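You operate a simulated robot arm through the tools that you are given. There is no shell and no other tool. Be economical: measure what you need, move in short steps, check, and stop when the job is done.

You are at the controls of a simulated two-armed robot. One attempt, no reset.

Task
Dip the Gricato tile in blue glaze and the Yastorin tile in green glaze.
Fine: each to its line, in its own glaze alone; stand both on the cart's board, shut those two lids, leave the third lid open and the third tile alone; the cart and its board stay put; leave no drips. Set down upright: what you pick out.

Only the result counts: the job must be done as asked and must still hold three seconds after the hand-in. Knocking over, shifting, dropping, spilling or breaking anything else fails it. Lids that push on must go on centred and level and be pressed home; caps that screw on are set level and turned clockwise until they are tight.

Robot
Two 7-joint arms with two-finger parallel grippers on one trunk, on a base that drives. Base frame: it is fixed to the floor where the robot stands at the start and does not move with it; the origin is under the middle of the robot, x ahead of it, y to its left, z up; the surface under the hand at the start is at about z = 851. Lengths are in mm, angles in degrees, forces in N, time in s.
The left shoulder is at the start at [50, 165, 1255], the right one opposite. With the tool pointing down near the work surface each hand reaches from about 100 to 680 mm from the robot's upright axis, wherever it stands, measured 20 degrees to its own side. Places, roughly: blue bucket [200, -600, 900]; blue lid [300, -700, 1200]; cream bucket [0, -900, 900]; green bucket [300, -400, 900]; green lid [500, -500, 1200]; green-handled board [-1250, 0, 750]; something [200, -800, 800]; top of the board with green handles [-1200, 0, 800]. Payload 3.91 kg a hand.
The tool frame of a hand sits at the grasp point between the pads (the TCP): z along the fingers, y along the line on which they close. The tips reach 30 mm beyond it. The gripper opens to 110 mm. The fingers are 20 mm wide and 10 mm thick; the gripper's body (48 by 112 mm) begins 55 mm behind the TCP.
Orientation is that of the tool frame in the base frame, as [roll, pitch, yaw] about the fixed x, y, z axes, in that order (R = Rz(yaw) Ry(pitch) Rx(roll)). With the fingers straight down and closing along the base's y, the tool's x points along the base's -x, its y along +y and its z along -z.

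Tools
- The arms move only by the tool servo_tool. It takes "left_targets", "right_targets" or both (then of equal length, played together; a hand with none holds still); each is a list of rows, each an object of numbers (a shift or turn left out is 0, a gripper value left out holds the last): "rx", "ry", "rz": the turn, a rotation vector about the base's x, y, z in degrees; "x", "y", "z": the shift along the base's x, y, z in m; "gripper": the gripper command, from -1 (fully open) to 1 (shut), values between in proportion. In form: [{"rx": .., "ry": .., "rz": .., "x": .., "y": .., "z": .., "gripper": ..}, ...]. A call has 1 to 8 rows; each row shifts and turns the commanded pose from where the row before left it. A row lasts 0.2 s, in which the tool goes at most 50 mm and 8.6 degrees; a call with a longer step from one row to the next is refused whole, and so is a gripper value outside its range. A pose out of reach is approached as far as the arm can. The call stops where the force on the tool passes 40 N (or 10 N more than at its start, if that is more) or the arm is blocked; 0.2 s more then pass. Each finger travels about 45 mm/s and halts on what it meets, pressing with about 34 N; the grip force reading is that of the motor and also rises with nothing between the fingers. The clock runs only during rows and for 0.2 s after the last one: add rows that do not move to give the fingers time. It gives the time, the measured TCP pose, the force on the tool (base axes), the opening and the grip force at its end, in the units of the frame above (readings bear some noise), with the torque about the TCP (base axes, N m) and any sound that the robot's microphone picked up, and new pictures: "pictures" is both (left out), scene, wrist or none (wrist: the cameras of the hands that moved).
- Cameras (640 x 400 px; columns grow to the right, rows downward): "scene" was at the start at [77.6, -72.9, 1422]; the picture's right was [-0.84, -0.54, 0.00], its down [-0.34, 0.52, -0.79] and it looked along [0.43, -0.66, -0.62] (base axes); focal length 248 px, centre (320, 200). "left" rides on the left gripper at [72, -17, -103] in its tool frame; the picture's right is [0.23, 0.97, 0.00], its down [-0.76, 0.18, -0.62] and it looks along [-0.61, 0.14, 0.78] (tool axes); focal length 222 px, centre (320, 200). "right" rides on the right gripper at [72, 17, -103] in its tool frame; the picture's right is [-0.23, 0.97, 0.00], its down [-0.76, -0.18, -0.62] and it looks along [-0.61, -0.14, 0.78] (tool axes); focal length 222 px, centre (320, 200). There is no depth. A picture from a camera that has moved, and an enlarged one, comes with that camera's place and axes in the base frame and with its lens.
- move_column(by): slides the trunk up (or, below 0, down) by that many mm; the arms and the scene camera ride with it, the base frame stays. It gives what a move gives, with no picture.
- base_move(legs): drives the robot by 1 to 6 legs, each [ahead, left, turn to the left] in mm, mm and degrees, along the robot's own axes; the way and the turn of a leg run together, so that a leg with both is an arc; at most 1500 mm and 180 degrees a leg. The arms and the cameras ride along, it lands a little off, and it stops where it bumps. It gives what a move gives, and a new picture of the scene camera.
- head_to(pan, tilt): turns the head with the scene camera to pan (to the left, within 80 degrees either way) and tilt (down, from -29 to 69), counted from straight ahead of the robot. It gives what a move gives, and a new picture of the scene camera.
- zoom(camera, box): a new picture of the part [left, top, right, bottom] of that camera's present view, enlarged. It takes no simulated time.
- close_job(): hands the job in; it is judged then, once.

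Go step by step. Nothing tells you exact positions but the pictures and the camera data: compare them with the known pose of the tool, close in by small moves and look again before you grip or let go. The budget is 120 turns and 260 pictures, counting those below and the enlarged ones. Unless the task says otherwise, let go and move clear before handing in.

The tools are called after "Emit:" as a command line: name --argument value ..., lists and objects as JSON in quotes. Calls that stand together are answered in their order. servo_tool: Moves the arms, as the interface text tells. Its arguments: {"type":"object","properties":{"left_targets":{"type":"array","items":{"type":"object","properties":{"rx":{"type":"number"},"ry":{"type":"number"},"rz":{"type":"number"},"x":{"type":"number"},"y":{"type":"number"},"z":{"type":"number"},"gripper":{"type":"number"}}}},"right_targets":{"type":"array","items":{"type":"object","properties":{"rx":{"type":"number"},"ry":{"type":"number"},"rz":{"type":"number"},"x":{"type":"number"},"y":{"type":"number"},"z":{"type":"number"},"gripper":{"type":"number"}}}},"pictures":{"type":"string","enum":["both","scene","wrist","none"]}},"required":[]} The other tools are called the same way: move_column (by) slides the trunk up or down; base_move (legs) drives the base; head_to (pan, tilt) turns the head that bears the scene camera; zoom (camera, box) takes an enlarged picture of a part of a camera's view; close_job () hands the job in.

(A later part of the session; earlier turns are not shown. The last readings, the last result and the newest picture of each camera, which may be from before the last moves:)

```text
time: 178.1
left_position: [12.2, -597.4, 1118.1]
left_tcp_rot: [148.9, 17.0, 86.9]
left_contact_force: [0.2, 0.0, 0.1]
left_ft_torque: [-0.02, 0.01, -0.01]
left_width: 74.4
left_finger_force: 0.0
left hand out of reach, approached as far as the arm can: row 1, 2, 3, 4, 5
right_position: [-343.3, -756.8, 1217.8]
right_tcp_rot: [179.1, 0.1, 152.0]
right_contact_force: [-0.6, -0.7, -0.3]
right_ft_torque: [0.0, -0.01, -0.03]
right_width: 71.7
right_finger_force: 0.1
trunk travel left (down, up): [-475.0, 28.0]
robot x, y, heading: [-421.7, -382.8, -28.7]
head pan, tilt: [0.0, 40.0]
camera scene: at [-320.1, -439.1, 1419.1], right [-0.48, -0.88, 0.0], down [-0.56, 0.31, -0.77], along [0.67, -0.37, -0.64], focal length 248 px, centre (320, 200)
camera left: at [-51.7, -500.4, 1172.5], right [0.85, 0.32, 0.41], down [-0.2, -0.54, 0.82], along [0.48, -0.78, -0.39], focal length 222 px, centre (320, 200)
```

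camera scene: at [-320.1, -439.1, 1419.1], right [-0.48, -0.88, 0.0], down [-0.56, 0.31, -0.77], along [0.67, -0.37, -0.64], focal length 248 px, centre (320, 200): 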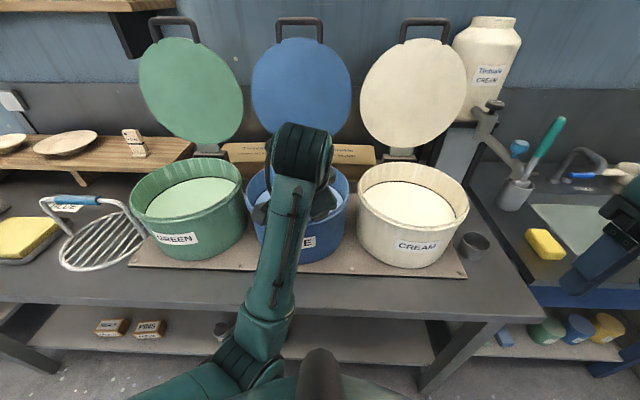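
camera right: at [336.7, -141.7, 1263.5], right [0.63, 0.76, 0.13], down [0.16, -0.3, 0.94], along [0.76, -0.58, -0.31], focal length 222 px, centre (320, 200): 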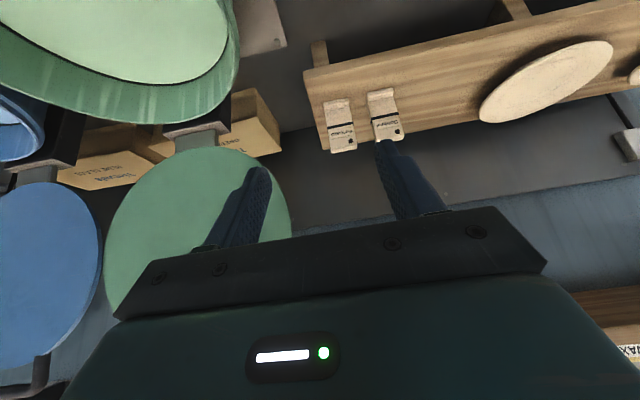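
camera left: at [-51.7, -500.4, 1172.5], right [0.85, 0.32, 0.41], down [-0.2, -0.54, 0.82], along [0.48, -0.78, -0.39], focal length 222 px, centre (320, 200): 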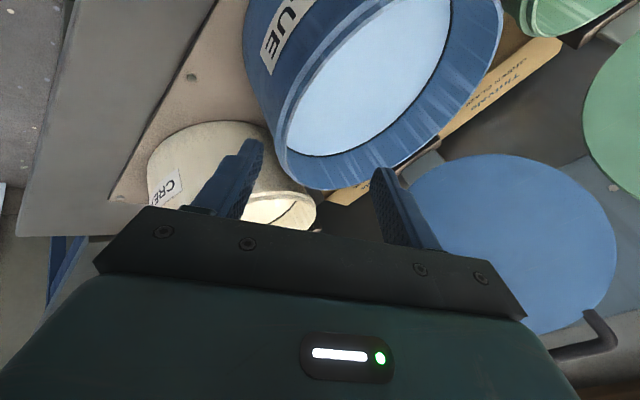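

The wrist can rotate; about 60° is done. I'll raise the hand and finish the rotation here, away from the lids.

Emit:
servo_tool --left_targets '[{"z": 0.04}, {"z": 0.04}, {"rx": 4.12, "ry": -2.38, "rz": -7.05, "z": 0.03}, {"rx": 4.12, "ry": -2.38, "rz": -7.05, "z": 0.03}, {"rx": 4.12, "ry": -2.38, "rz": -7.05, "z": 0.02}, {"rx": 2.0, "ry": -1.2, "rz": -3.5, "z": 0.02}, {}]' --pictures "both"

```text
time: 179.7
left_position: [77.8, -648.1, 1216.4]
left_tcp_rot: [145.2, 1.0, 61.6]
left_contact_force: [0.0, 0.2, 0.2]
left_ft_torque: [-0.02, 0.03, -0.05]
left_width: 74.4
left_finger_force: 0.0
left hand out of reach, approached as far as the arm can: row 1, 2, 3, 4, 5, 6
right_position: [-344.5, -756.3, 1218.7]
right_tcp_rot: [179.1, 0.1, 152.0]
right_contact_force: [0.1, -0.3, -0.6]
right_ft_torque: [0.01, -0.03, 0.05]
right_width: 71.3
right_finger_force: 0.0
trunk travel left (down, up): [-475.0, 28.0]
robot x, y, heading: [-421.6, -384.2, -28.7]
head pan, tilt: [0.0, 40.0]
camera scene: at [-320.2, -439.1, 1419.1], right [-0.48, -0.88, 0.0], down [-0.56, 0.31, -0.77], along [0.67, -0.37, -0.64], focal length 248 px, centre (320, 200)
camera left: at [50.2, -548.3, 1291.6], right [0.82, -0.17, 0.55], down [-0.54, -0.56, 0.63], along [0.2, -0.81, -0.55], focal length 222 px, centre (320, 200)
```

scene: 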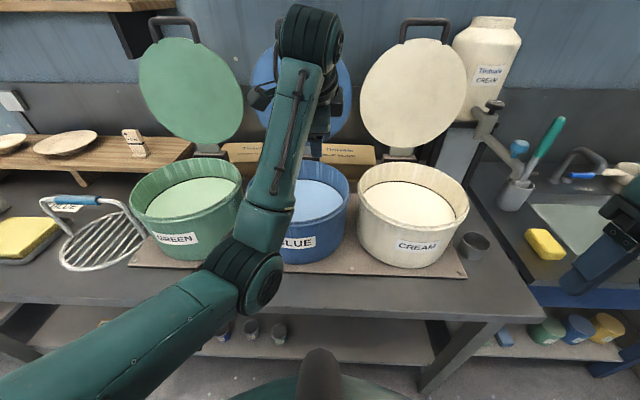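
left: 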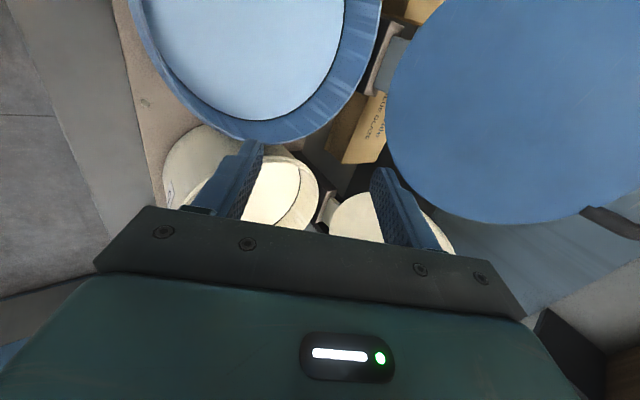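

The tool now closes in the fore-aft vertical plane as intended. I'll square up and drive 150 ahead to measure the blue lid's handle.

Emit:
base_move --legs '[[0, 0, -1.4], [150, -20, 0]]'

Emit:
head_to --pan 0 --tilt 20

```text
time: 181.5
left_position: [191.3, -754.1, 1217.7]
left_tcp_rot: [145.3, 1.1, 60.2]
left_contact_force: [0.0, 0.2, -0.3]
left_ft_torque: [0.01, -0.03, 0.01]
left_width: 74.3
left_finger_force: 0.1
right_position: [-232.3, -850.2, 1217.7]
right_tcp_rot: [179.1, 0.1, 150.6]
right_contact_force: [0.3, -0.6, 0.3]
right_ft_torque: [-0.01, 0.0, -0.01]
right_width: 71.7
right_finger_force: 0.1
trunk travel left (down, up): [-475.0, 28.0]
robot x, y, heading: [-301.1, -476.3, -30.0]
head pan, tilt: [0.0, 40.0]
camera scene: at [-201.4, -534.0, 1419.0], right [-0.5, -0.87, 0.0], down [-0.56, 0.32, -0.77], along [0.66, -0.38, -0.64], focal length 248 px, centre (320, 200)
```

scene: 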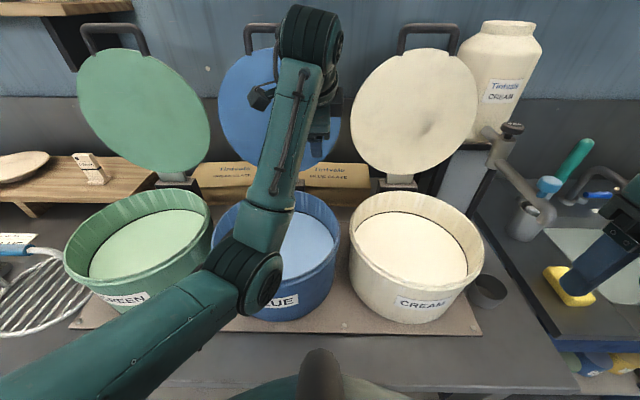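

```text
time: 182.3
left_position: [191.4, -753.1, 1218.4]
left_tcp_rot: [145.3, 1.1, 60.2]
left_contact_force: [-0.2, -0.2, 0.2]
left_ft_torque: [0.01, 0.0, -0.04]
left_width: 74.2
left_finger_force: 0.1
right_position: [-232.9, -851.4, 1218.8]
right_tcp_rot: [179.1, 0.1, 150.6]
right_contact_force: [0.4, 0.0, 0.2]
right_ft_torque: [-0.02, -0.03, 0.03]
right_width: 71.6
right_finger_force: 0.1
trunk travel left (down, up): [-475.0, 28.0]
robot x, y, heading: [-302.8, -475.0, -30.1]
head pan, tilt: [0.0, 20.0]
camera scene: at [-195.1, -537.5, 1450.4], right [-0.5, -0.87, 0.0], down [-0.3, 0.17, -0.94], along [0.81, -0.47, -0.34], focal length 248 px, centre (320, 200)
```

scene: 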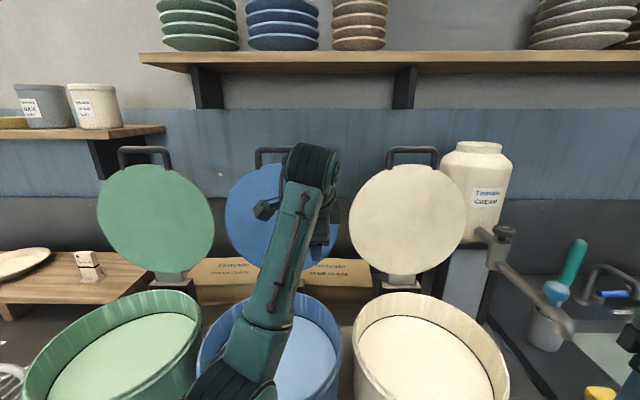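

Estimate for the blue lid: hinge near (640, z 1027), handle bar near 738 ahead, 95 left, z 1357, leaning back about 17°. I'll raise the left hand to a staging point in front of and above the bar with more tilt.

Emit:
servo_tool --left_targets '[{"x": 0.0211, "y": 0.0051, "z": 0.033, "gripper": -0.09}, {"x": 0.0211, "y": 0.0051, "z": 0.033, "rx": -4.25, "ry": -7.36}, {"x": 0.0211, "y": 0.0051, "z": 0.033, "rx": -4.25, "ry": -7.36}, {"x": 0.0211, "y": 0.0051, "z": 0.033, "rx": -1.7, "ry": -2.94}, {"x": 0.0211, "y": 0.0051, "z": 0.033}, {"x": 0.0211, "y": 0.0051, "z": 0.033}, {}, {}]' --pictures "both"

```text
time: 184.1
left_position: [317.9, -722.3, 1415.7]
left_tcp_rot: [124.8, 1.1, 59.8]
left_contact_force: [0.7, -1.0, 0.0]
left_ft_torque: [0.01, 0.0, 0.03]
left_width: 59.7
left_finger_force: 0.0
right_position: [-233.7, -850.8, 1217.7]
right_tcp_rot: [179.1, 0.1, 150.5]
right_contact_force: [-0.3, 0.5, 0.4]
right_ft_torque: [-0.01, 0.01, 0.01]
right_width: 71.4
right_finger_force: 0.1
trunk travel left (down, up): [-475.0, 28.0]
robot x, y, heading: [-304.1, -480.7, -30.2]
head pan, tilt: [0.0, 20.0]
camera scene: at [-195.1, -537.3, 1450.5], right [-0.5, -0.87, 0.0], down [-0.3, 0.17, -0.94], along [0.81, -0.47, -0.34], focal length 248 px, centre (320, 200)
camera left: at [274.3, -611.2, 1459.9], right [0.6, -0.07, 0.8], down [-0.73, -0.44, 0.52], along [0.32, -0.89, -0.32], focal length 222 px, centre (320, 200)
```

scene: 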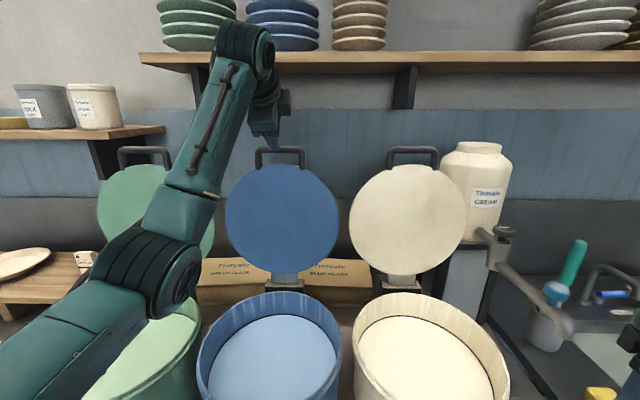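
left: 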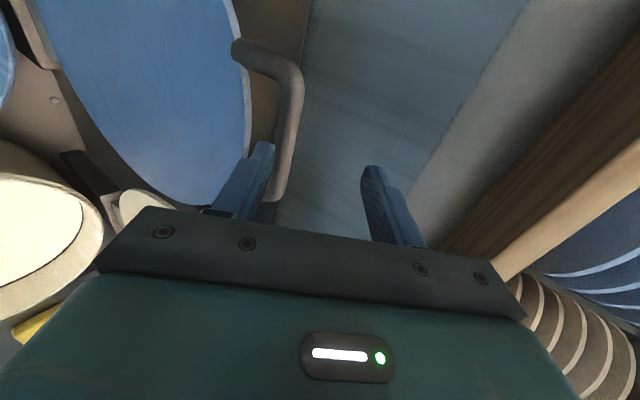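

The wrist view pins the handle bar at 686 ahead, z 1365, about 50 mm beyond the TCP and 27 mm off toward the lower finger. I'll centre on it and advance to straddle it.

Emit:
servo_tool --left_targets '[{"x": -0.0182, "y": -0.001, "z": -0.022}, {}, {"x": 0.0125, "y": -0.0072, "z": -0.01}, {"x": 0.0125, "y": -0.0072, "z": -0.01}, {}]' --pictures "both"

```text
time: 185.3
left_position: [325.5, -738.1, 1374.2]
left_tcp_rot: [124.8, 1.1, 59.8]
left_contact_force: [-0.4, -0.5, 0.2]
left_ft_torque: [0.01, 0.02, 0.01]
left_width: 59.8
left_finger_force: 0.0
right_position: [-233.8, -851.1, 1218.9]
right_tcp_rot: [179.1, 0.1, 150.6]
right_contact_force: [-0.2, -1.0, 0.4]
right_ft_torque: [-0.01, 0.01, 0.02]
right_width: 71.2
right_finger_force: 0.0
trunk travel left (down, up): [-475.0, 28.0]
robot x, y, heading: [-303.9, -475.5, -29.8]
head pan, tilt: [0.0, 20.0]
camera scene: at [-195.2, -537.4, 1450.5], right [-0.5, -0.87, 0.0], down [-0.3, 0.17, -0.94], along [0.81, -0.47, -0.34], focal length 248 px, centre (320, 200)
camera left: at [281.0, -626.4, 1417.3], right [0.6, -0.07, 0.8], down [-0.73, -0.44, 0.52], along [0.32, -0.89, -0.32], focal length 222 px, centre (320, 200)
```

scene: 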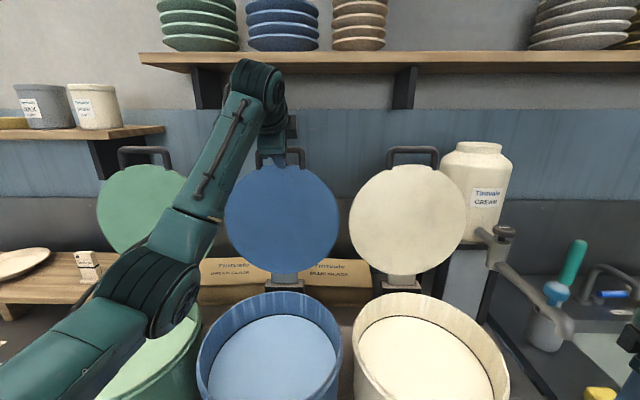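
left: 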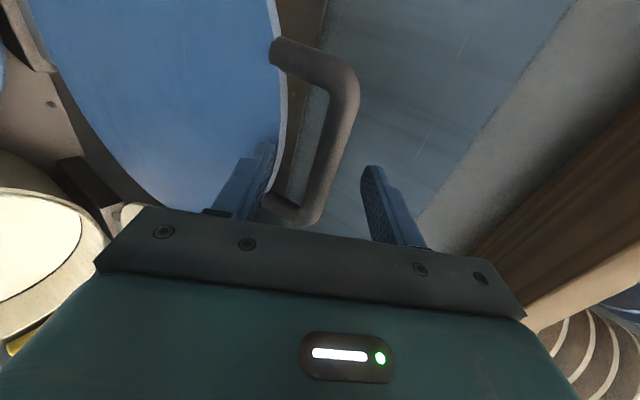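

The bar lies between the fingers, 14 mm beyond the TCP and centred. Closing on it to grip.

Emit:
servo_tool --left_targets '[{"gripper": 1}, {"gripper": 1}, {"gripper": 1}, {"gripper": 1}]' --pictures "wrist"

```text
time: 186.3
left_position: [325.5, -736.9, 1375.3]
left_tcp_rot: [124.6, 1.0, 59.7]
left_contact_force: [1.4, -0.2, 6.5]
left_ft_torque: [0.48, -0.5, -0.44]
left_width: 15.8
left_finger_force: 44.8
right_position: [-234.2, -851.6, 1219.1]
right_tcp_rot: [179.1, 0.0, 150.6]
right_contact_force: [-0.6, 0.2, -0.2]
right_ft_torque: [-0.01, 0.0, -0.03]
right_width: 71.5
right_finger_force: 0.0
trunk travel left (down, up): [-475.0, 28.0]
robot x, y, heading: [-301.8, -475.6, -30.1]
head pan, tilt: [0.0, 20.0]
camera left: at [280.5, -625.8, 1418.9], right [0.6, -0.07, 0.8], down [-0.74, -0.44, 0.51], along [0.32, -0.89, -0.32], focal length 222 px, centre (320, 200)
```

left: 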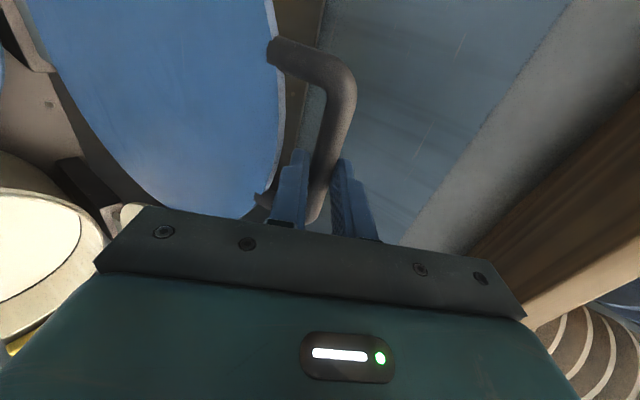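

Gripped: the bar is 16 mm thick at (686, z 1366), so the lid turns about a hinge near (640, z 1030) with radius about 339. I'll start pulling it gently along that arc.

Emit:
servo_tool --left_targets '[{"x": -0.0088, "y": 0.0051, "z": 0.0012, "rx": 0.4, "ry": 0.7}, {"x": -0.0088, "y": 0.0051, "z": 0.001, "rx": 0.4, "ry": 0.7}, {"x": -0.0177, "y": 0.0102, "z": 0.0015, "rx": 0.8, "ry": 1.4}, {}]' --pictures "both"

```text
time: 187.3
left_position: [288.0, -715.6, 1379.1]
left_tcp_rot: [127.9, 1.3, 59.9]
left_contact_force: [2.8, 2.9, 12.2]
left_ft_torque: [0.72, -0.76, -0.2]
left_width: 15.8
left_finger_force: 45.3
right_position: [-234.1, -850.2, 1219.0]
right_tcp_rot: [179.1, 0.3, 150.6]
right_contact_force: [0.0, -0.4, -0.5]
right_ft_torque: [0.03, -0.01, -0.05]
right_width: 71.5
right_finger_force: 0.1
trunk travel left (down, up): [-475.0, 28.0]
robot x, y, heading: [-300.7, -474.8, -30.2]
head pan, tilt: [0.0, 20.0]
camera scene: at [-196.1, -536.3, 1450.8], right [-0.5, -0.87, 0.0], down [-0.3, 0.17, -0.94], along [0.81, -0.47, -0.34], focal length 248 px, centre (320, 200)
camera left: at [246.2, -605.3, 1427.6], right [0.64, -0.09, 0.76], down [-0.71, -0.46, 0.54], along [0.3, -0.88, -0.36], focal length 222 px, centre (320, 200)
```

scene: 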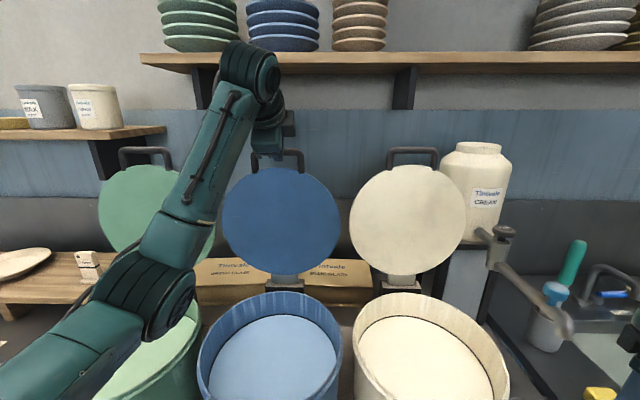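
left: 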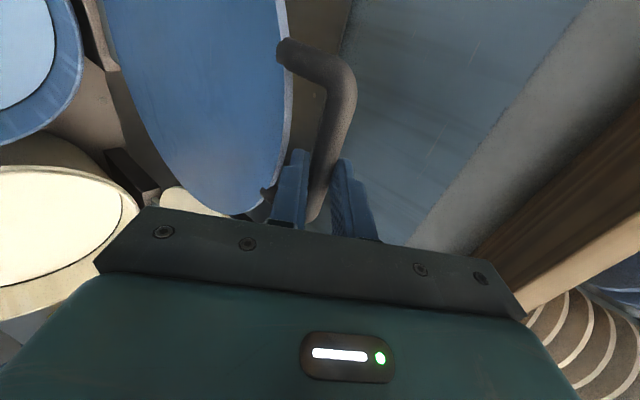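

The lid is following. There's a slight upward reaction, so I'll bias the arc up a little and continue.

Emit:
servo_tool --left_targets '[{"x": -0.0177, "y": 0.0102, "z": 0.0012, "rx": 0.8, "ry": 1.4}, {"x": -0.0177, "y": 0.0102, "z": 0.0003, "rx": 0.8, "ry": 1.4}, {"x": -0.0175, "y": 0.0101, "z": -0.002, "rx": 0.8, "ry": 1.4}, {"x": -0.0175, "y": 0.0101, "z": -0.003, "rx": 0.8, "ry": 1.4}, {}]' --pictures "scene"

```text
time: 188.5
left_position: [220.7, -675.1, 1369.5]
left_tcp_rot: [134.9, 1.0, 60.1]
left_contact_force: [5.8, 5.1, -13.2]
left_ft_torque: [1.53, -0.79, 0.38]
left_width: 15.8
left_finger_force: 45.0
right_position: [-231.6, -850.8, 1216.9]
right_tcp_rot: [179.2, 0.0, 150.6]
right_contact_force: [-0.3, -0.1, 0.1]
right_ft_torque: [-0.03, 0.0, 0.01]
right_width: 71.4
right_finger_force: 0.0
trunk travel left (down, up): [-475.0, 28.0]
robot x, y, heading: [-301.6, -479.8, -30.0]
head pan, tilt: [0.0, 20.0]
camera scene: at [-192.8, -537.1, 1450.1], right [-0.5, -0.87, 0.0], down [-0.3, 0.17, -0.94], along [0.81, -0.47, -0.34], focal length 248 px, centre (320, 200)
```

scene: 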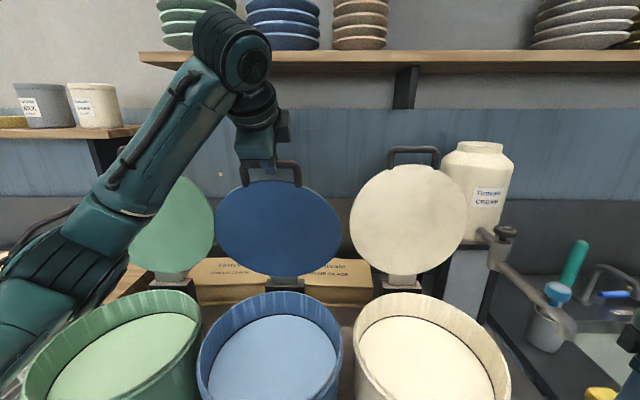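

Following well, now past vertical with the lid's weight on the grip. Continuing the arc slightly lower.

Emit:
servo_tool --left_targets '[{"x": -0.0169, "y": 0.0098, "z": -0.006, "rx": 0.8, "ry": 1.4}, {"x": -0.0169, "y": 0.0098, "z": -0.007, "rx": 0.8, "ry": 1.4}, {"x": -0.0162, "y": 0.0094, "z": -0.0085, "rx": 0.8, "ry": 1.4}, {"x": -0.0162, "y": 0.0094, "z": -0.009, "rx": 0.8, "ry": 1.4}, {}]' --pictures "none"

Emit:
servo_tool --left_targets '[{"x": -0.0151, "y": 0.0087, "z": -0.0098, "rx": 0.8, "ry": 1.4}, {"x": -0.0151, "y": 0.0087, "z": -0.0108, "rx": 0.8, "ry": 1.4}, {"x": -0.0139, "y": 0.008, "z": -0.012, "rx": 0.8, "ry": 1.4}, {"x": -0.0139, "y": 0.008, "z": -0.0129, "rx": 0.8, "ry": 1.4}, {}]' --pictures "both"

```text
time: 189.7
left_position: [155.3, -635.5, 1341.8]
left_tcp_rot: [141.1, 1.2, 60.3]
left_contact_force: [11.8, 12.5, -7.1]
left_ft_torque: [0.95, -0.59, -0.26]
left_width: 15.8
left_finger_force: 45.2
right_position: [-231.4, -848.8, 1219.3]
right_tcp_rot: [179.3, 0.0, 150.6]
right_contact_force: [0.2, -0.2, 0.9]
right_ft_torque: [0.0, 0.03, -0.02]
right_width: 71.2
right_finger_force: 0.1
trunk travel left (down, up): [-475.0, 28.0]
robot x, y, heading: [-302.5, -476.3, -29.7]
head pan, tilt: [0.0, 20.0]
```

```text
time: 190.9
left_position: [97.9, -600.9, 1295.1]
left_tcp_rot: [147.6, 1.0, 60.4]
left_contact_force: [15.2, 12.2, -7.8]
left_ft_torque: [0.86, -0.59, -0.39]
left_width: 15.6
left_finger_force: 44.8
right_position: [-231.1, -849.2, 1217.3]
right_tcp_rot: [179.3, 0.0, 150.7]
right_contact_force: [0.0, 0.3, -0.3]
right_ft_torque: [0.03, -0.01, -0.02]
right_width: 71.4
right_finger_force: 0.1
trunk travel left (down, up): [-475.0, 28.0]
robot x, y, heading: [-301.2, -477.9, -30.0]
head pan, tilt: [0.0, 20.0]
camera scene: at [-191.7, -535.4, 1450.3], right [-0.5, -0.87, 0.0], down [-0.3, 0.17, -0.94], along [0.81, -0.47, -0.34], focal length 248 px, centre (320, 200)
camera left: at [74.5, -502.4, 1372.8], right [0.83, -0.2, 0.52], down [-0.53, -0.56, 0.64], along [0.16, -0.8, -0.57], focal length 222 px, centre (320, 200)
```

scene: 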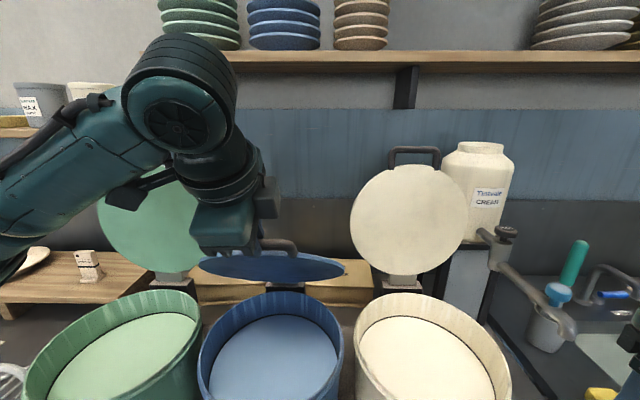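
left: 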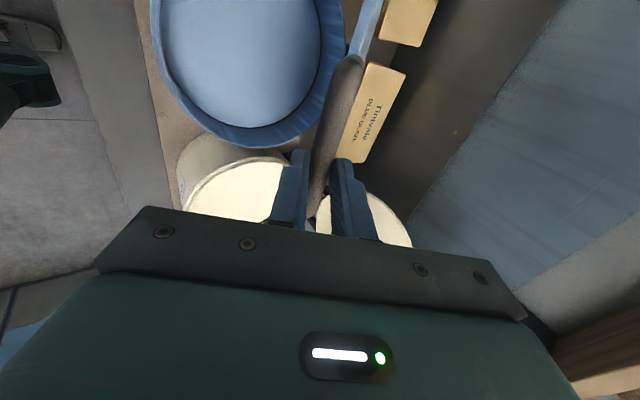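

The lid is 41° forward and tracking. Continuing down the arc, easing a small sideways load.

Emit:
servo_tool --left_targets '[{"x": -0.012, "y": 0.0081, "z": -0.0143, "rx": 0.8, "ry": 1.4}, {"x": -0.012, "y": 0.0081, "z": -0.0143, "rx": 0.8, "ry": 1.4}, {"x": -0.0108, "y": 0.0063, "z": -0.0161, "rx": 0.8, "ry": 1.4}, {"x": -0.0108, "y": 0.0063, "z": -0.0161, "rx": 0.8, "ry": 1.4}, {}]' --pictures "none"

Emit:
servo_tool --left_targets '[{"x": -0.009, "y": 0.0052, "z": -0.0175, "rx": 0.8, "ry": 1.4}, {"x": -0.009, "y": 0.0052, "z": -0.0175, "rx": 0.8, "ry": 1.4}, {"x": -0.007, "y": 0.0041, "z": -0.0187, "rx": 0.8, "ry": 1.4}, {"x": -0.007, "y": 0.0041, "z": -0.0187, "rx": 0.8, "ry": 1.4}, {}]' --pictures "both"

```text
time: 192.1
left_position: [52.6, -573.9, 1233.9]
left_tcp_rot: [154.2, 1.2, 60.5]
left_contact_force: [25.7, 4.8, -13.3]
left_ft_torque: [0.43, -0.75, -0.52]
left_width: 15.4
left_finger_force: 44.4
right_position: [-229.9, -850.7, 1217.3]
right_tcp_rot: [179.3, -0.1, 150.5]
right_contact_force: [0.4, 0.1, -0.4]
right_ft_torque: [-0.03, -0.01, -0.01]
right_width: 71.4
right_finger_force: 0.0
trunk travel left (down, up): [-475.0, 28.0]
robot x, y, heading: [-302.6, -473.3, -30.2]
head pan, tilt: [0.0, 20.0]
```

```text
time: 193.3
left_position: [17.4, -557.7, 1164.5]
left_tcp_rot: [160.2, 1.2, 60.5]
left_contact_force: [-0.4, -0.1, 0.0]
left_ft_torque: [-0.01, 0.01, 0.0]
left_width: 0.3
left_finger_force: 38.3
right_position: [-233.0, -849.4, 1217.5]
right_tcp_rot: [179.2, 0.1, 150.6]
right_contact_force: [-0.7, -0.1, 0.9]
right_ft_torque: [-0.01, -0.01, -0.02]
right_width: 71.5
right_finger_force: 0.1
trunk travel left (down, up): [-475.0, 28.0]
robot x, y, heading: [-303.5, -471.6, -29.9]
head pan, tilt: [0.0, 20.0]
camera scene: at [-195.1, -537.5, 1450.5], right [-0.5, -0.87, 0.0], down [-0.3, 0.17, -0.94], along [0.81, -0.47, -0.34], focal length 248 px, centre (320, 200)
camera left: at [9.4, -466.7, 1254.3], right [0.91, -0.25, 0.32], down [-0.41, -0.63, 0.66], along [0.04, -0.74, -0.68], focal length 222 px, centre (320, 200)
```

scene: 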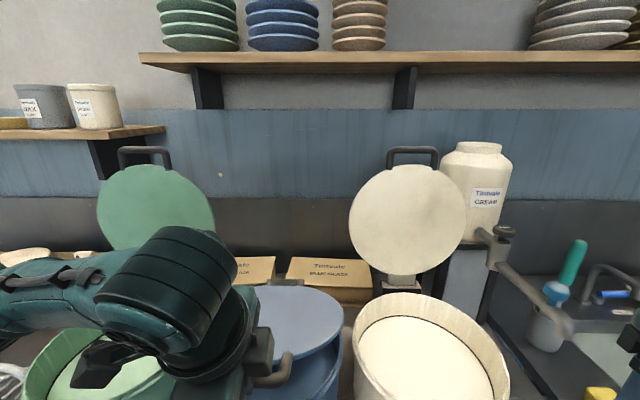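
left: 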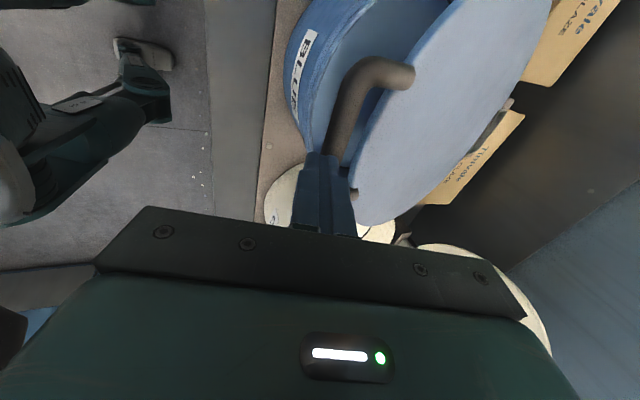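

The bar slipped from the fingers near the end of the arc. I'll hold still and see whether the lid stays or has dropped.

Emit:
head_to --pan 0 --tilt 42

Emit:
zoom --camera "left" --box '[200, 0, 560, 260]'

```text
time: 194.2
left_position: [15.7, -556.3, 1163.4]
left_tcp_rot: [160.3, 1.2, 60.5]
left_contact_force: [-0.6, 0.4, 0.2]
left_ft_torque: [0.01, 0.0, -0.03]
left_width: 0.2
left_finger_force: 37.5
right_position: [-232.7, -850.9, 1218.8]
right_tcp_rot: [179.1, 0.1, 150.6]
right_contact_force: [0.3, -0.5, -0.1]
right_ft_torque: [0.01, 0.0, 0.02]
right_width: 71.4
right_finger_force: 0.0
trunk travel left (down, up): [-475.0, 28.0]
robot x, y, heading: [-301.6, -478.5, -30.3]
head pan, tilt: [0.0, 42.0]
camera scene: at [-203.3, -532.7, 1416.2], right [-0.5, -0.87, 0.0], down [-0.58, 0.33, -0.74], along [0.64, -0.37, -0.67], focal length 248 px, centre (320, 200)
```

scene: 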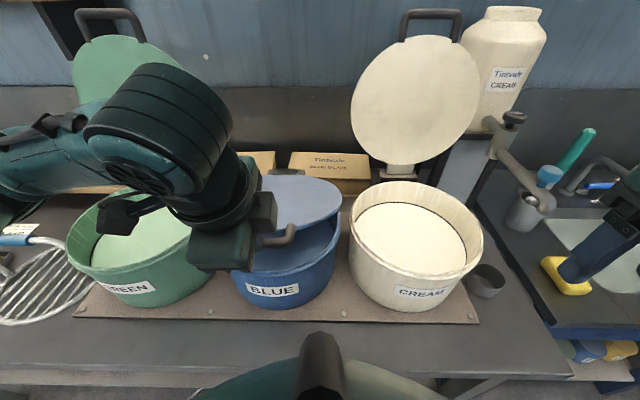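

```text
1.54 times, centred on (380, 130) of left
camera zoom: at [9.5, -466.7, 1254.5], right [0.91, -0.25, 0.32], down [-0.41, -0.63, 0.66], along [0.04, -0.74, -0.68], focal length 342 px, centre (228, 308)
```

zoom: 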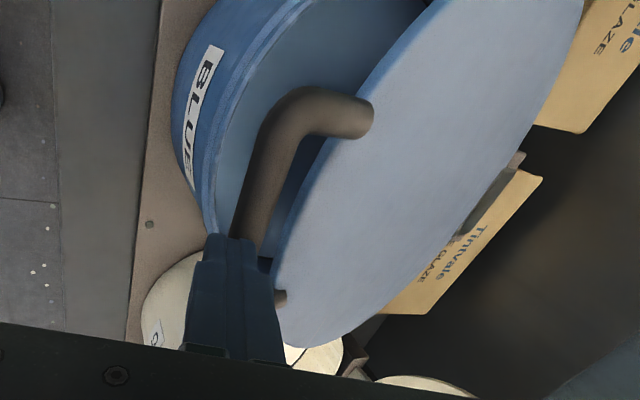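

The hinge has friction and the lid stays about 16° from shut. I'll lift the closed fingers, move over the lid's front part, and push it down.

Emit:
servo_tool --left_targets '[{"z": 0.025}, {"z": 0.025}, {"x": 0.0225, "y": -0.013}, {"x": 0.0225, "y": -0.013}, {}]' --pictures "both"

```text
time: 195.4
left_position: [62.6, -583.2, 1213.9]
left_tcp_rot: [160.2, 1.0, 60.5]
left_contact_force: [0.6, 0.3, 0.3]
left_ft_torque: [-0.01, 0.0, -0.01]
left_width: 0.1
left_finger_force: 37.6
right_position: [-234.8, -850.3, 1218.9]
right_tcp_rot: [179.1, 0.1, 150.6]
right_contact_force: [-0.2, 0.7, 0.2]
right_ft_torque: [-0.02, -0.05, -0.01]
right_width: 71.4
right_finger_force: 0.1
trunk travel left (down, up): [-475.0, 28.0]
robot x, y, heading: [-304.1, -476.4, -30.1]
head pan, tilt: [0.0, 42.0]
camera scene: at [-203.4, -532.6, 1416.2], right [-0.5, -0.87, 0.0], down [-0.58, 0.33, -0.74], along [0.64, -0.37, -0.67], focal length 248 px, centre (320, 200)
camera left: at [55.3, -493.1, 1304.4], right [0.91, -0.25, 0.32], down [-0.41, -0.63, 0.66], along [0.04, -0.74, -0.68], focal length 222 px, centre (320, 200)
```

scene: 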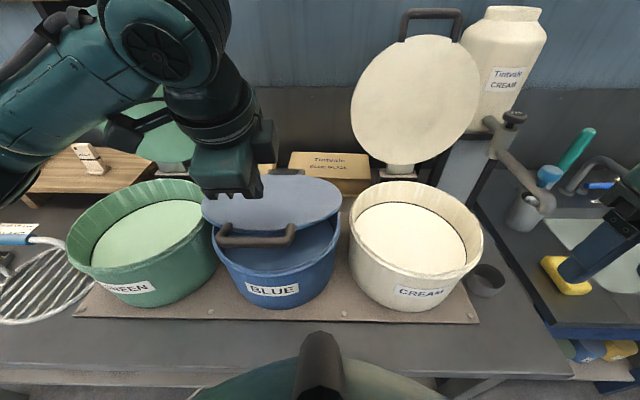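
left: 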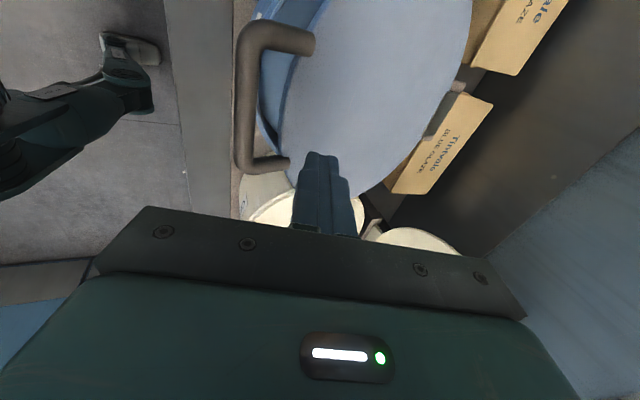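

The lid rests about 20° above closed with my fingertips over its front area. Pushing straight down now.

Emit:
servo_tool --left_targets '[{"z": -0.02}, {"z": -0.02}, {"z": -0.015}, {"z": -0.015}, {"z": -0.015}, {"z": -0.015}, {}]' --pictures "scene"

```text
time: 197.0
left_position: [62.2, -582.6, 1114.9]
left_tcp_rot: [160.2, 1.2, 60.5]
left_contact_force: [-0.2, 0.7, 1.0]
left_ft_torque: [-0.02, 0.0, -0.02]
left_width: 0.0
left_finger_force: 37.5
right_position: [-233.4, -851.4, 1217.5]
right_tcp_rot: [179.2, 0.1, 150.6]
right_contact_force: [0.0, -0.3, -0.1]
right_ft_torque: [0.01, 0.01, -0.01]
right_width: 71.6
right_finger_force: 0.0
trunk travel left (down, up): [-475.0, 28.0]
robot x, y, heading: [-304.7, -477.9, -29.8]
head pan, tilt: [0.0, 42.0]
camera scene: at [-203.4, -532.8, 1416.2], right [-0.5, -0.87, 0.0], down [-0.58, 0.33, -0.74], along [0.64, -0.37, -0.67], focal length 248 px, centre (320, 200)
```

scene: 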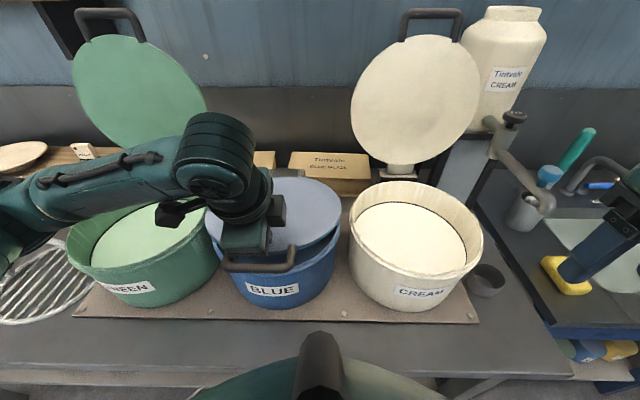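

The lid is going down easily. Continuing to full closure and pressing home.

Emit:
servo_tool --left_targets '[{"z": -0.012}, {"z": -0.012}, {"z": -0.012}, {"z": -0.01}, {}]' --pictures "both"

```text
time: 198.2
left_position: [62.1, -582.5, 1067.3]
left_tcp_rot: [160.3, 1.2, 60.5]
left_contact_force: [0.2, -0.3, -0.6]
left_ft_torque: [0.0, 0.02, 0.03]
left_width: 0.0
left_finger_force: 37.9
right_position: [-234.7, -850.8, 1219.2]
right_tcp_rot: [179.1, 0.1, 150.6]
right_contact_force: [0.1, 0.0, 0.0]
right_ft_torque: [0.01, -0.01, 0.01]
right_width: 71.6
right_finger_force: 0.0
trunk travel left (down, up): [-475.0, 28.0]
robot x, y, heading: [-307.2, -478.3, -30.3]
head pan, tilt: [0.0, 42.0]
camera scene: at [-203.4, -532.8, 1416.2], right [-0.5, -0.87, 0.0], down [-0.58, 0.33, -0.74], along [0.64, -0.37, -0.67], focal length 248 px, centre (320, 200)
camera left: at [55.2, -492.7, 1158.3], right [0.91, -0.25, 0.32], down [-0.41, -0.63, 0.66], along [0.04, -0.74, -0.68], focal length 222 px, centre (320, 200)
```

scene: 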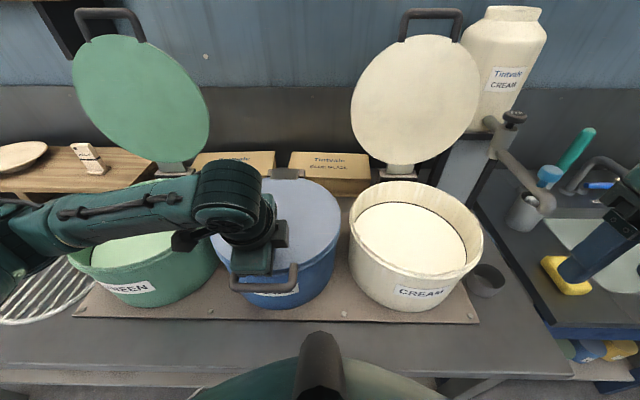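
left: 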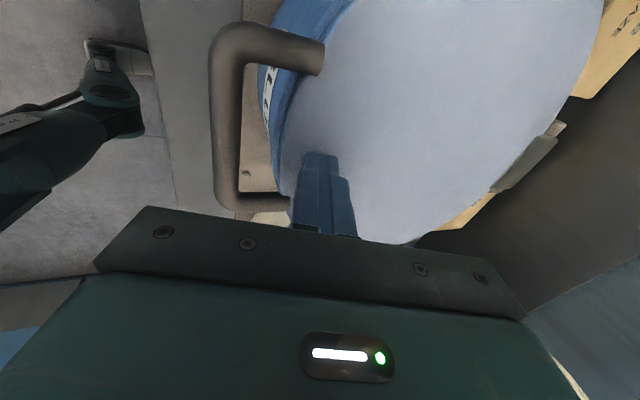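

It looks nearly shut but my fingers feel no load. I'll press on in small steps to feel the seat.

Emit:
servo_tool --left_targets '[{"z": -0.005}, {"z": -0.005}, {}]' --pictures "none"

Emit:
servo_tool --left_targets '[{"z": -0.005}, {"z": -0.003}, {}]' --pictures "none"

Emit:
zoom --camera "scene" --box '[180, 150, 360, 320]'

```text
time: 198.8
left_position: [62.7, -581.9, 1066.0]
left_tcp_rot: [159.1, 1.4, 60.4]
left_contact_force: [-7.9, 9.5, 21.8]
left_ft_torque: [0.39, 0.13, 0.09]
left_width: 0.1
left_finger_force: 37.7
right_position: [-235.7, -848.8, 1218.9]
right_tcp_rot: [179.1, 0.2, 150.6]
right_contact_force: [0.8, 0.3, -0.4]
right_ft_torque: [-0.02, -0.01, -0.01]
right_width: 71.6
right_finger_force: 0.1
trunk travel left (down, up): [-475.0, 28.0]
robot x, y, heading: [-301.7, -473.3, -29.8]
head pan, tilt: [0.0, 42.0]
stopped in row 3 (left hand): the force on the tool passed its limit at 44 N (the readings are from after the stop); the commanded pose is now the measured one
```

```text
time: 199.2
left_position: [62.3, -582.5, 1065.9]
left_tcp_rot: [158.8, 1.6, 60.4]
left_contact_force: [-10.7, 11.6, 21.2]
left_ft_torque: [0.45, 0.19, 0.1]
left_width: 0.0
left_finger_force: 37.5
right_position: [-236.1, -848.6, 1218.0]
right_tcp_rot: [179.2, 0.3, 150.7]
right_contact_force: [-0.1, -0.1, 0.0]
right_ft_torque: [0.02, 0.01, 0.01]
right_width: 71.5
right_finger_force: 0.0
trunk travel left (down, up): [-475.0, 28.0]
robot x, y, heading: [-301.8, -473.2, -29.9]
head pan, tilt: [0.0, 42.0]
stopped in row 1 (left hand): the force on the tool passed its limit at 45 N (the readings are from after the stop); the commanded pose is now the measured one
```

```text
2.35 times, centred on (270, 235) of scene
camera zoom: at [-205.9, -530.5, 1416.4], right [-0.5, -0.87, 0.0], down [-0.58, 0.33, -0.74], along [0.65, -0.37, -0.67], focal length 583 px, centre (438, 118)
```

zoom: 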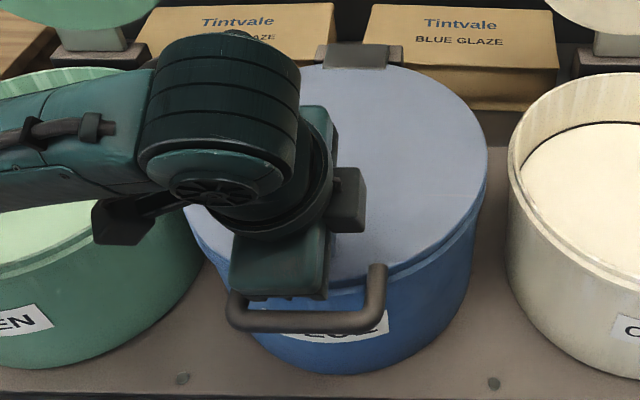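

The blue lid is shut and seated at over 40 N. I'll lift clear, reopen the fingers, and shift the base left 308 for the green lid.

Emit:
servo_tool --left_targets '[{"z": 0.03}, {"z": 0.045}, {"z": 0.045}, {"z": 0.045, "gripper": -0.09}, {"z": 0.045}, {"z": 0.045}, {"z": 0.045}, {}]' --pictures "none"

Emit:
base_move --legs '[[0, 308, 0]]'

Emit:
zoom --camera "scene" --box '[300, 140, 500, 330]'

```text
time: 200.9
left_position: [65.0, -584.4, 1362.6]
left_tcp_rot: [159.2, 1.6, 60.5]
left_contact_force: [-0.1, 0.5, 0.1]
left_ft_torque: [-0.01, -0.01, -0.03]
left_width: 60.1
left_finger_force: 0.0
right_position: [-234.2, -850.5, 1217.8]
right_tcp_rot: [179.2, 0.1, 150.6]
right_contact_force: [-0.5, 0.0, 0.7]
right_ft_torque: [-0.03, 0.0, -0.02]
right_width: 71.5
right_finger_force: 0.1
trunk travel left (down, up): [-475.0, 28.0]
robot x, y, heading: [-304.7, -477.4, -30.1]
head pan, tilt: [0.0, 42.0]
```

```text
time: 204.2
left_position: [219.0, -320.2, 1363.4]
left_tcp_rot: [159.0, 1.6, 60.3]
left_contact_force: [0.2, 0.8, -0.4]
left_ft_torque: [-0.01, -0.04, 0.01]
left_width: 60.2
left_finger_force: 0.2
right_position: [-81.5, -585.0, 1217.8]
right_tcp_rot: [179.2, 0.2, 150.5]
right_contact_force: [1.3, -0.6, 0.2]
right_ft_torque: [0.02, -0.01, 0.01]
right_width: 71.7
right_finger_force: 0.0
trunk travel left (down, up): [-475.0, 28.0]
robot x, y, heading: [-147.4, -206.7, -29.9]
head pan, tilt: [0.0, 42.0]
camera scene: at [-49.7, -266.6, 1416.2], right [-0.5, -0.86, 0.0], down [-0.58, 0.34, -0.74], along [0.64, -0.37, -0.67], focal length 248 px, centre (320, 200)
```

scene: 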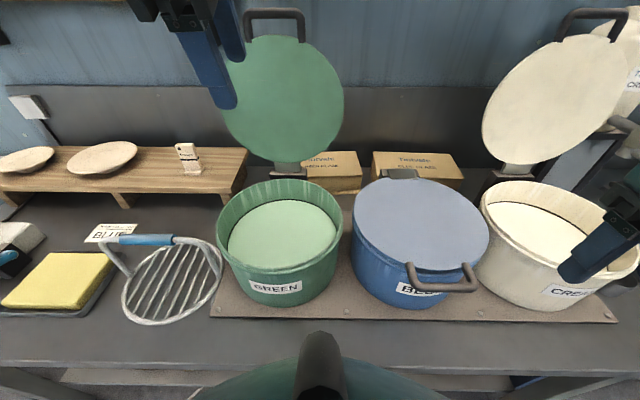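

```text
2.11 times, centred on (400, 235) of scene
camera zoom: at [-49.7, -266.6, 1416.2], right [-0.5, -0.86, 0.0], down [-0.58, 0.34, -0.74], along [0.64, -0.37, -0.67], focal length 521 px, centre (152, 126)
```

zoom: 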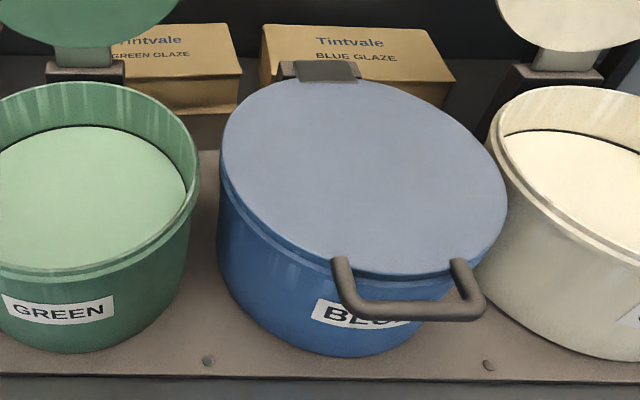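

Blue is fully shut. Now approaching the green handle with the same geometry via a staging point.

Emit:
servo_tool --left_targets '[{"x": 0.039, "y": -0.0225, "z": 0.014, "rx": -4.25, "ry": -7.36}, {"x": 0.039, "y": -0.0225, "z": 0.014, "rx": -4.25, "ry": -7.36}, {"x": 0.039, "y": -0.0225, "z": 0.014, "rx": -4.25, "ry": -7.36}, {"x": 0.039, "y": -0.0225, "z": 0.014, "rx": -4.25, "ry": -7.36}, {"x": 0.039, "y": -0.0225}, {"x": 0.0416, "y": -0.024, "z": -0.01}, {}, {}]' --pictures "both"

```text
time: 206.0
left_position: [454.8, -456.5, 1409.1]
left_tcp_rot: [125.0, 1.5, 59.3]
left_contact_force: [0.1, -0.1, 0.2]
left_ft_torque: [0.01, 0.01, 0.0]
left_width: 59.9
left_finger_force: 0.0
right_position: [-80.9, -584.8, 1217.7]
right_tcp_rot: [179.0, 0.1, 150.5]
right_contact_force: [-0.1, -1.0, 0.2]
right_ft_torque: [-0.01, 0.0, -0.02]
right_width: 71.5
right_finger_force: 0.2
trunk travel left (down, up): [-475.0, 28.0]
robot x, y, heading: [-149.3, -208.6, -30.2]
head pan, tilt: [0.0, 42.0]
camera scene: at [-49.5, -267.1, 1416.1], right [-0.5, -0.86, 0.0], down [-0.58, 0.34, -0.74], along [0.64, -0.37, -0.67], focal length 248 px, centre (320, 200)
camera left: at [412.0, -345.1, 1452.1], right [0.61, -0.07, 0.79], down [-0.73, -0.44, 0.52], along [0.31, -0.9, -0.32], focal length 222 px, centre (320, 200)
```

scene: 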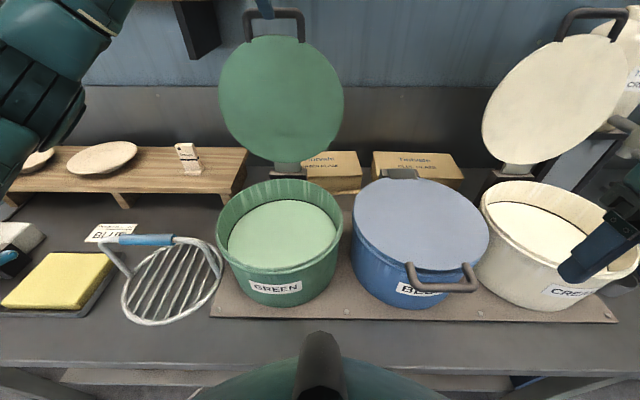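
left: 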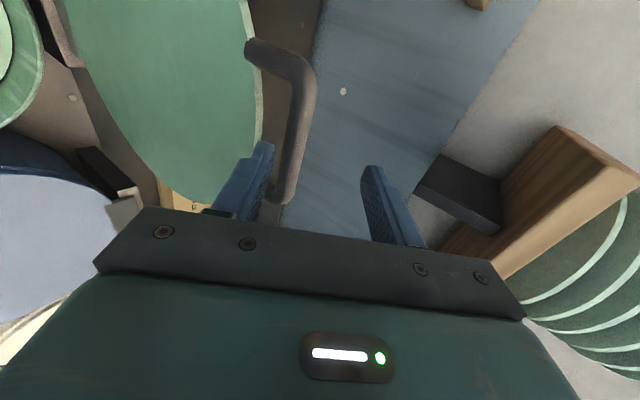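

The green bar computes to about 670 ahead, z 1366; I need 21 mm toward the lower finger, then 31 mm ahead.

Emit:
servo_tool --left_targets '[{"x": -0.0104, "y": 0.006, "z": -0.0172}, {}, {"x": 0.011, "y": -0.0064, "z": -0.0088}, {"x": 0.011, "y": -0.0064, "z": -0.0088}, {}]' --pictures "wrist"

```text
time: 207.2
left_position: [465.8, -463.2, 1374.0]
left_tcp_rot: [124.9, 1.5, 59.5]
left_contact_force: [0.6, -0.1, -0.4]
left_ft_torque: [-0.01, -0.03, -0.01]
left_width: 59.7
left_finger_force: 0.1
right_position: [-80.4, -584.5, 1218.3]
right_tcp_rot: [179.0, 0.1, 150.5]
right_contact_force: [0.1, -0.2, 0.3]
right_ft_torque: [-0.03, 0.01, 0.02]
right_width: 71.5
right_finger_force: 0.0
trunk travel left (down, up): [-475.0, 28.0]
robot x, y, heading: [-150.6, -210.3, -30.1]
head pan, tilt: [0.0, 42.0]
camera left: at [423.5, -351.3, 1417.9], right [0.61, -0.07, 0.79], down [-0.73, -0.44, 0.52], along [0.31, -0.9, -0.32], focal length 222 px, centre (320, 200)
```

left: 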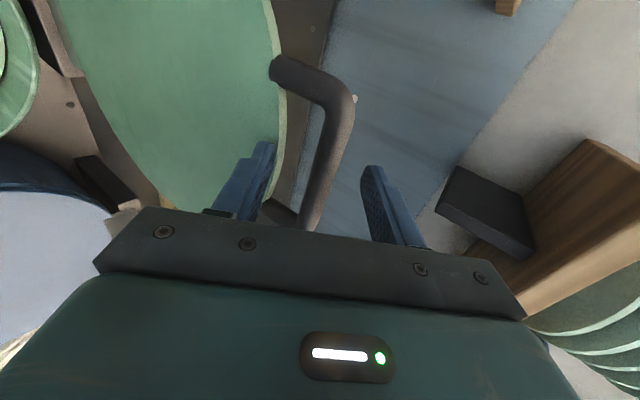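

The bar is between the fingers, centred. Closing on it.

Emit:
servo_tool --left_targets '[{"x": 0.0018, "y": -0.001, "z": -0.0014, "gripper": 1}, {"gripper": 1}, {"gripper": 1}, {"gripper": 1}]' --pictures "wrist"

```text
time: 208.2
left_position: [467.9, -464.2, 1375.4]
left_tcp_rot: [124.7, 1.5, 59.3]
left_contact_force: [3.1, -0.6, 12.4]
left_ft_torque: [0.4, -0.59, -0.47]
left_width: 15.8
left_finger_force: 45.5
right_position: [-81.6, -582.5, 1218.8]
right_tcp_rot: [179.1, 0.1, 150.5]
right_contact_force: [0.7, -0.2, 0.1]
right_ft_torque: [0.03, -0.02, 0.01]
right_width: 71.5
right_finger_force: 0.1
trunk travel left (down, up): [-475.0, 28.0]
robot x, y, heading: [-150.4, -208.8, -29.9]
head pan, tilt: [0.0, 42.0]
camera left: at [423.7, -351.5, 1419.0], right [0.6, -0.07, 0.79], down [-0.74, -0.43, 0.52], along [0.31, -0.9, -0.31], focal length 222 px, centre (320, 200)
```

left: 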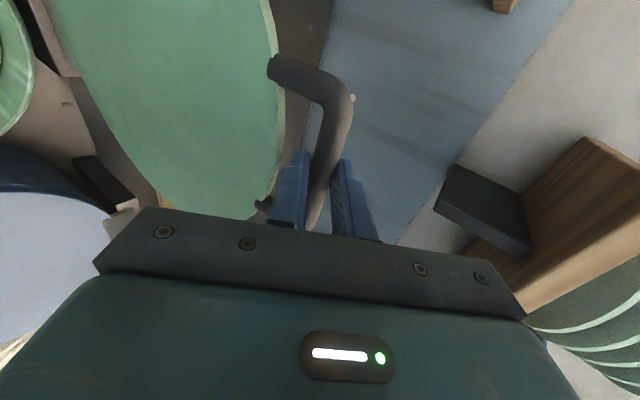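

Gripped at 15.8 mm. Replaying the arc that worked for blue.

Emit:
servo_tool --left_targets '[{"x": -0.0088, "y": 0.0051, "z": 0.0012, "rx": 0.4, "ry": 0.7}, {"x": -0.0088, "y": 0.0051, "z": 0.001, "rx": 0.4, "ry": 0.7}, {"x": -0.0177, "y": 0.0102, "z": 0.0015, "rx": 0.8, "ry": 1.4}, {"x": -0.0177, "y": 0.0102, "z": 0.0012, "rx": 0.8, "ry": 1.4}, {"x": -0.0177, "y": 0.0102, "z": 0.0003, "rx": 0.8, "ry": 1.4}, {"x": -0.0175, "y": 0.0101, "z": -0.002, "rx": 0.8, "ry": 1.4}, {"x": -0.0175, "y": 0.0101, "z": -0.003, "rx": 0.8, "ry": 1.4}, {}]' --pictures "scene"

```text
time: 210.0
left_position: [368.7, -405.5, 1364.9]
left_tcp_rot: [135.8, 1.4, 59.8]
left_contact_force: [11.5, -1.5, -35.9]
left_ft_torque: [1.17, -0.26, -0.22]
left_width: 15.9
left_finger_force: 45.0
right_position: [-76.4, -586.2, 1216.8]
right_tcp_rot: [179.1, -0.1, 150.5]
right_contact_force: [-0.4, 0.0, 0.3]
right_ft_torque: [0.0, 0.0, -0.01]
right_width: 71.7
right_finger_force: 0.1
trunk travel left (down, up): [-475.0, 28.0]
robot x, y, heading: [-148.8, -210.8, -30.0]
head pan, tilt: [0.0, 42.0]
camera scene: at [-43.9, -268.5, 1415.2], right [-0.5, -0.86, 0.0], down [-0.58, 0.34, -0.74], along [0.64, -0.37, -0.67], focal length 248 px, centre (320, 200)
```

scene: 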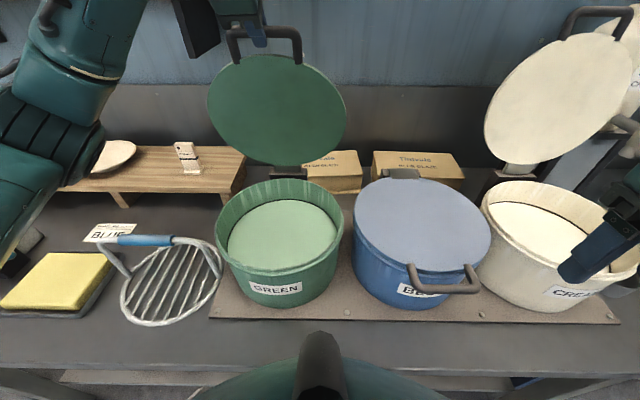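

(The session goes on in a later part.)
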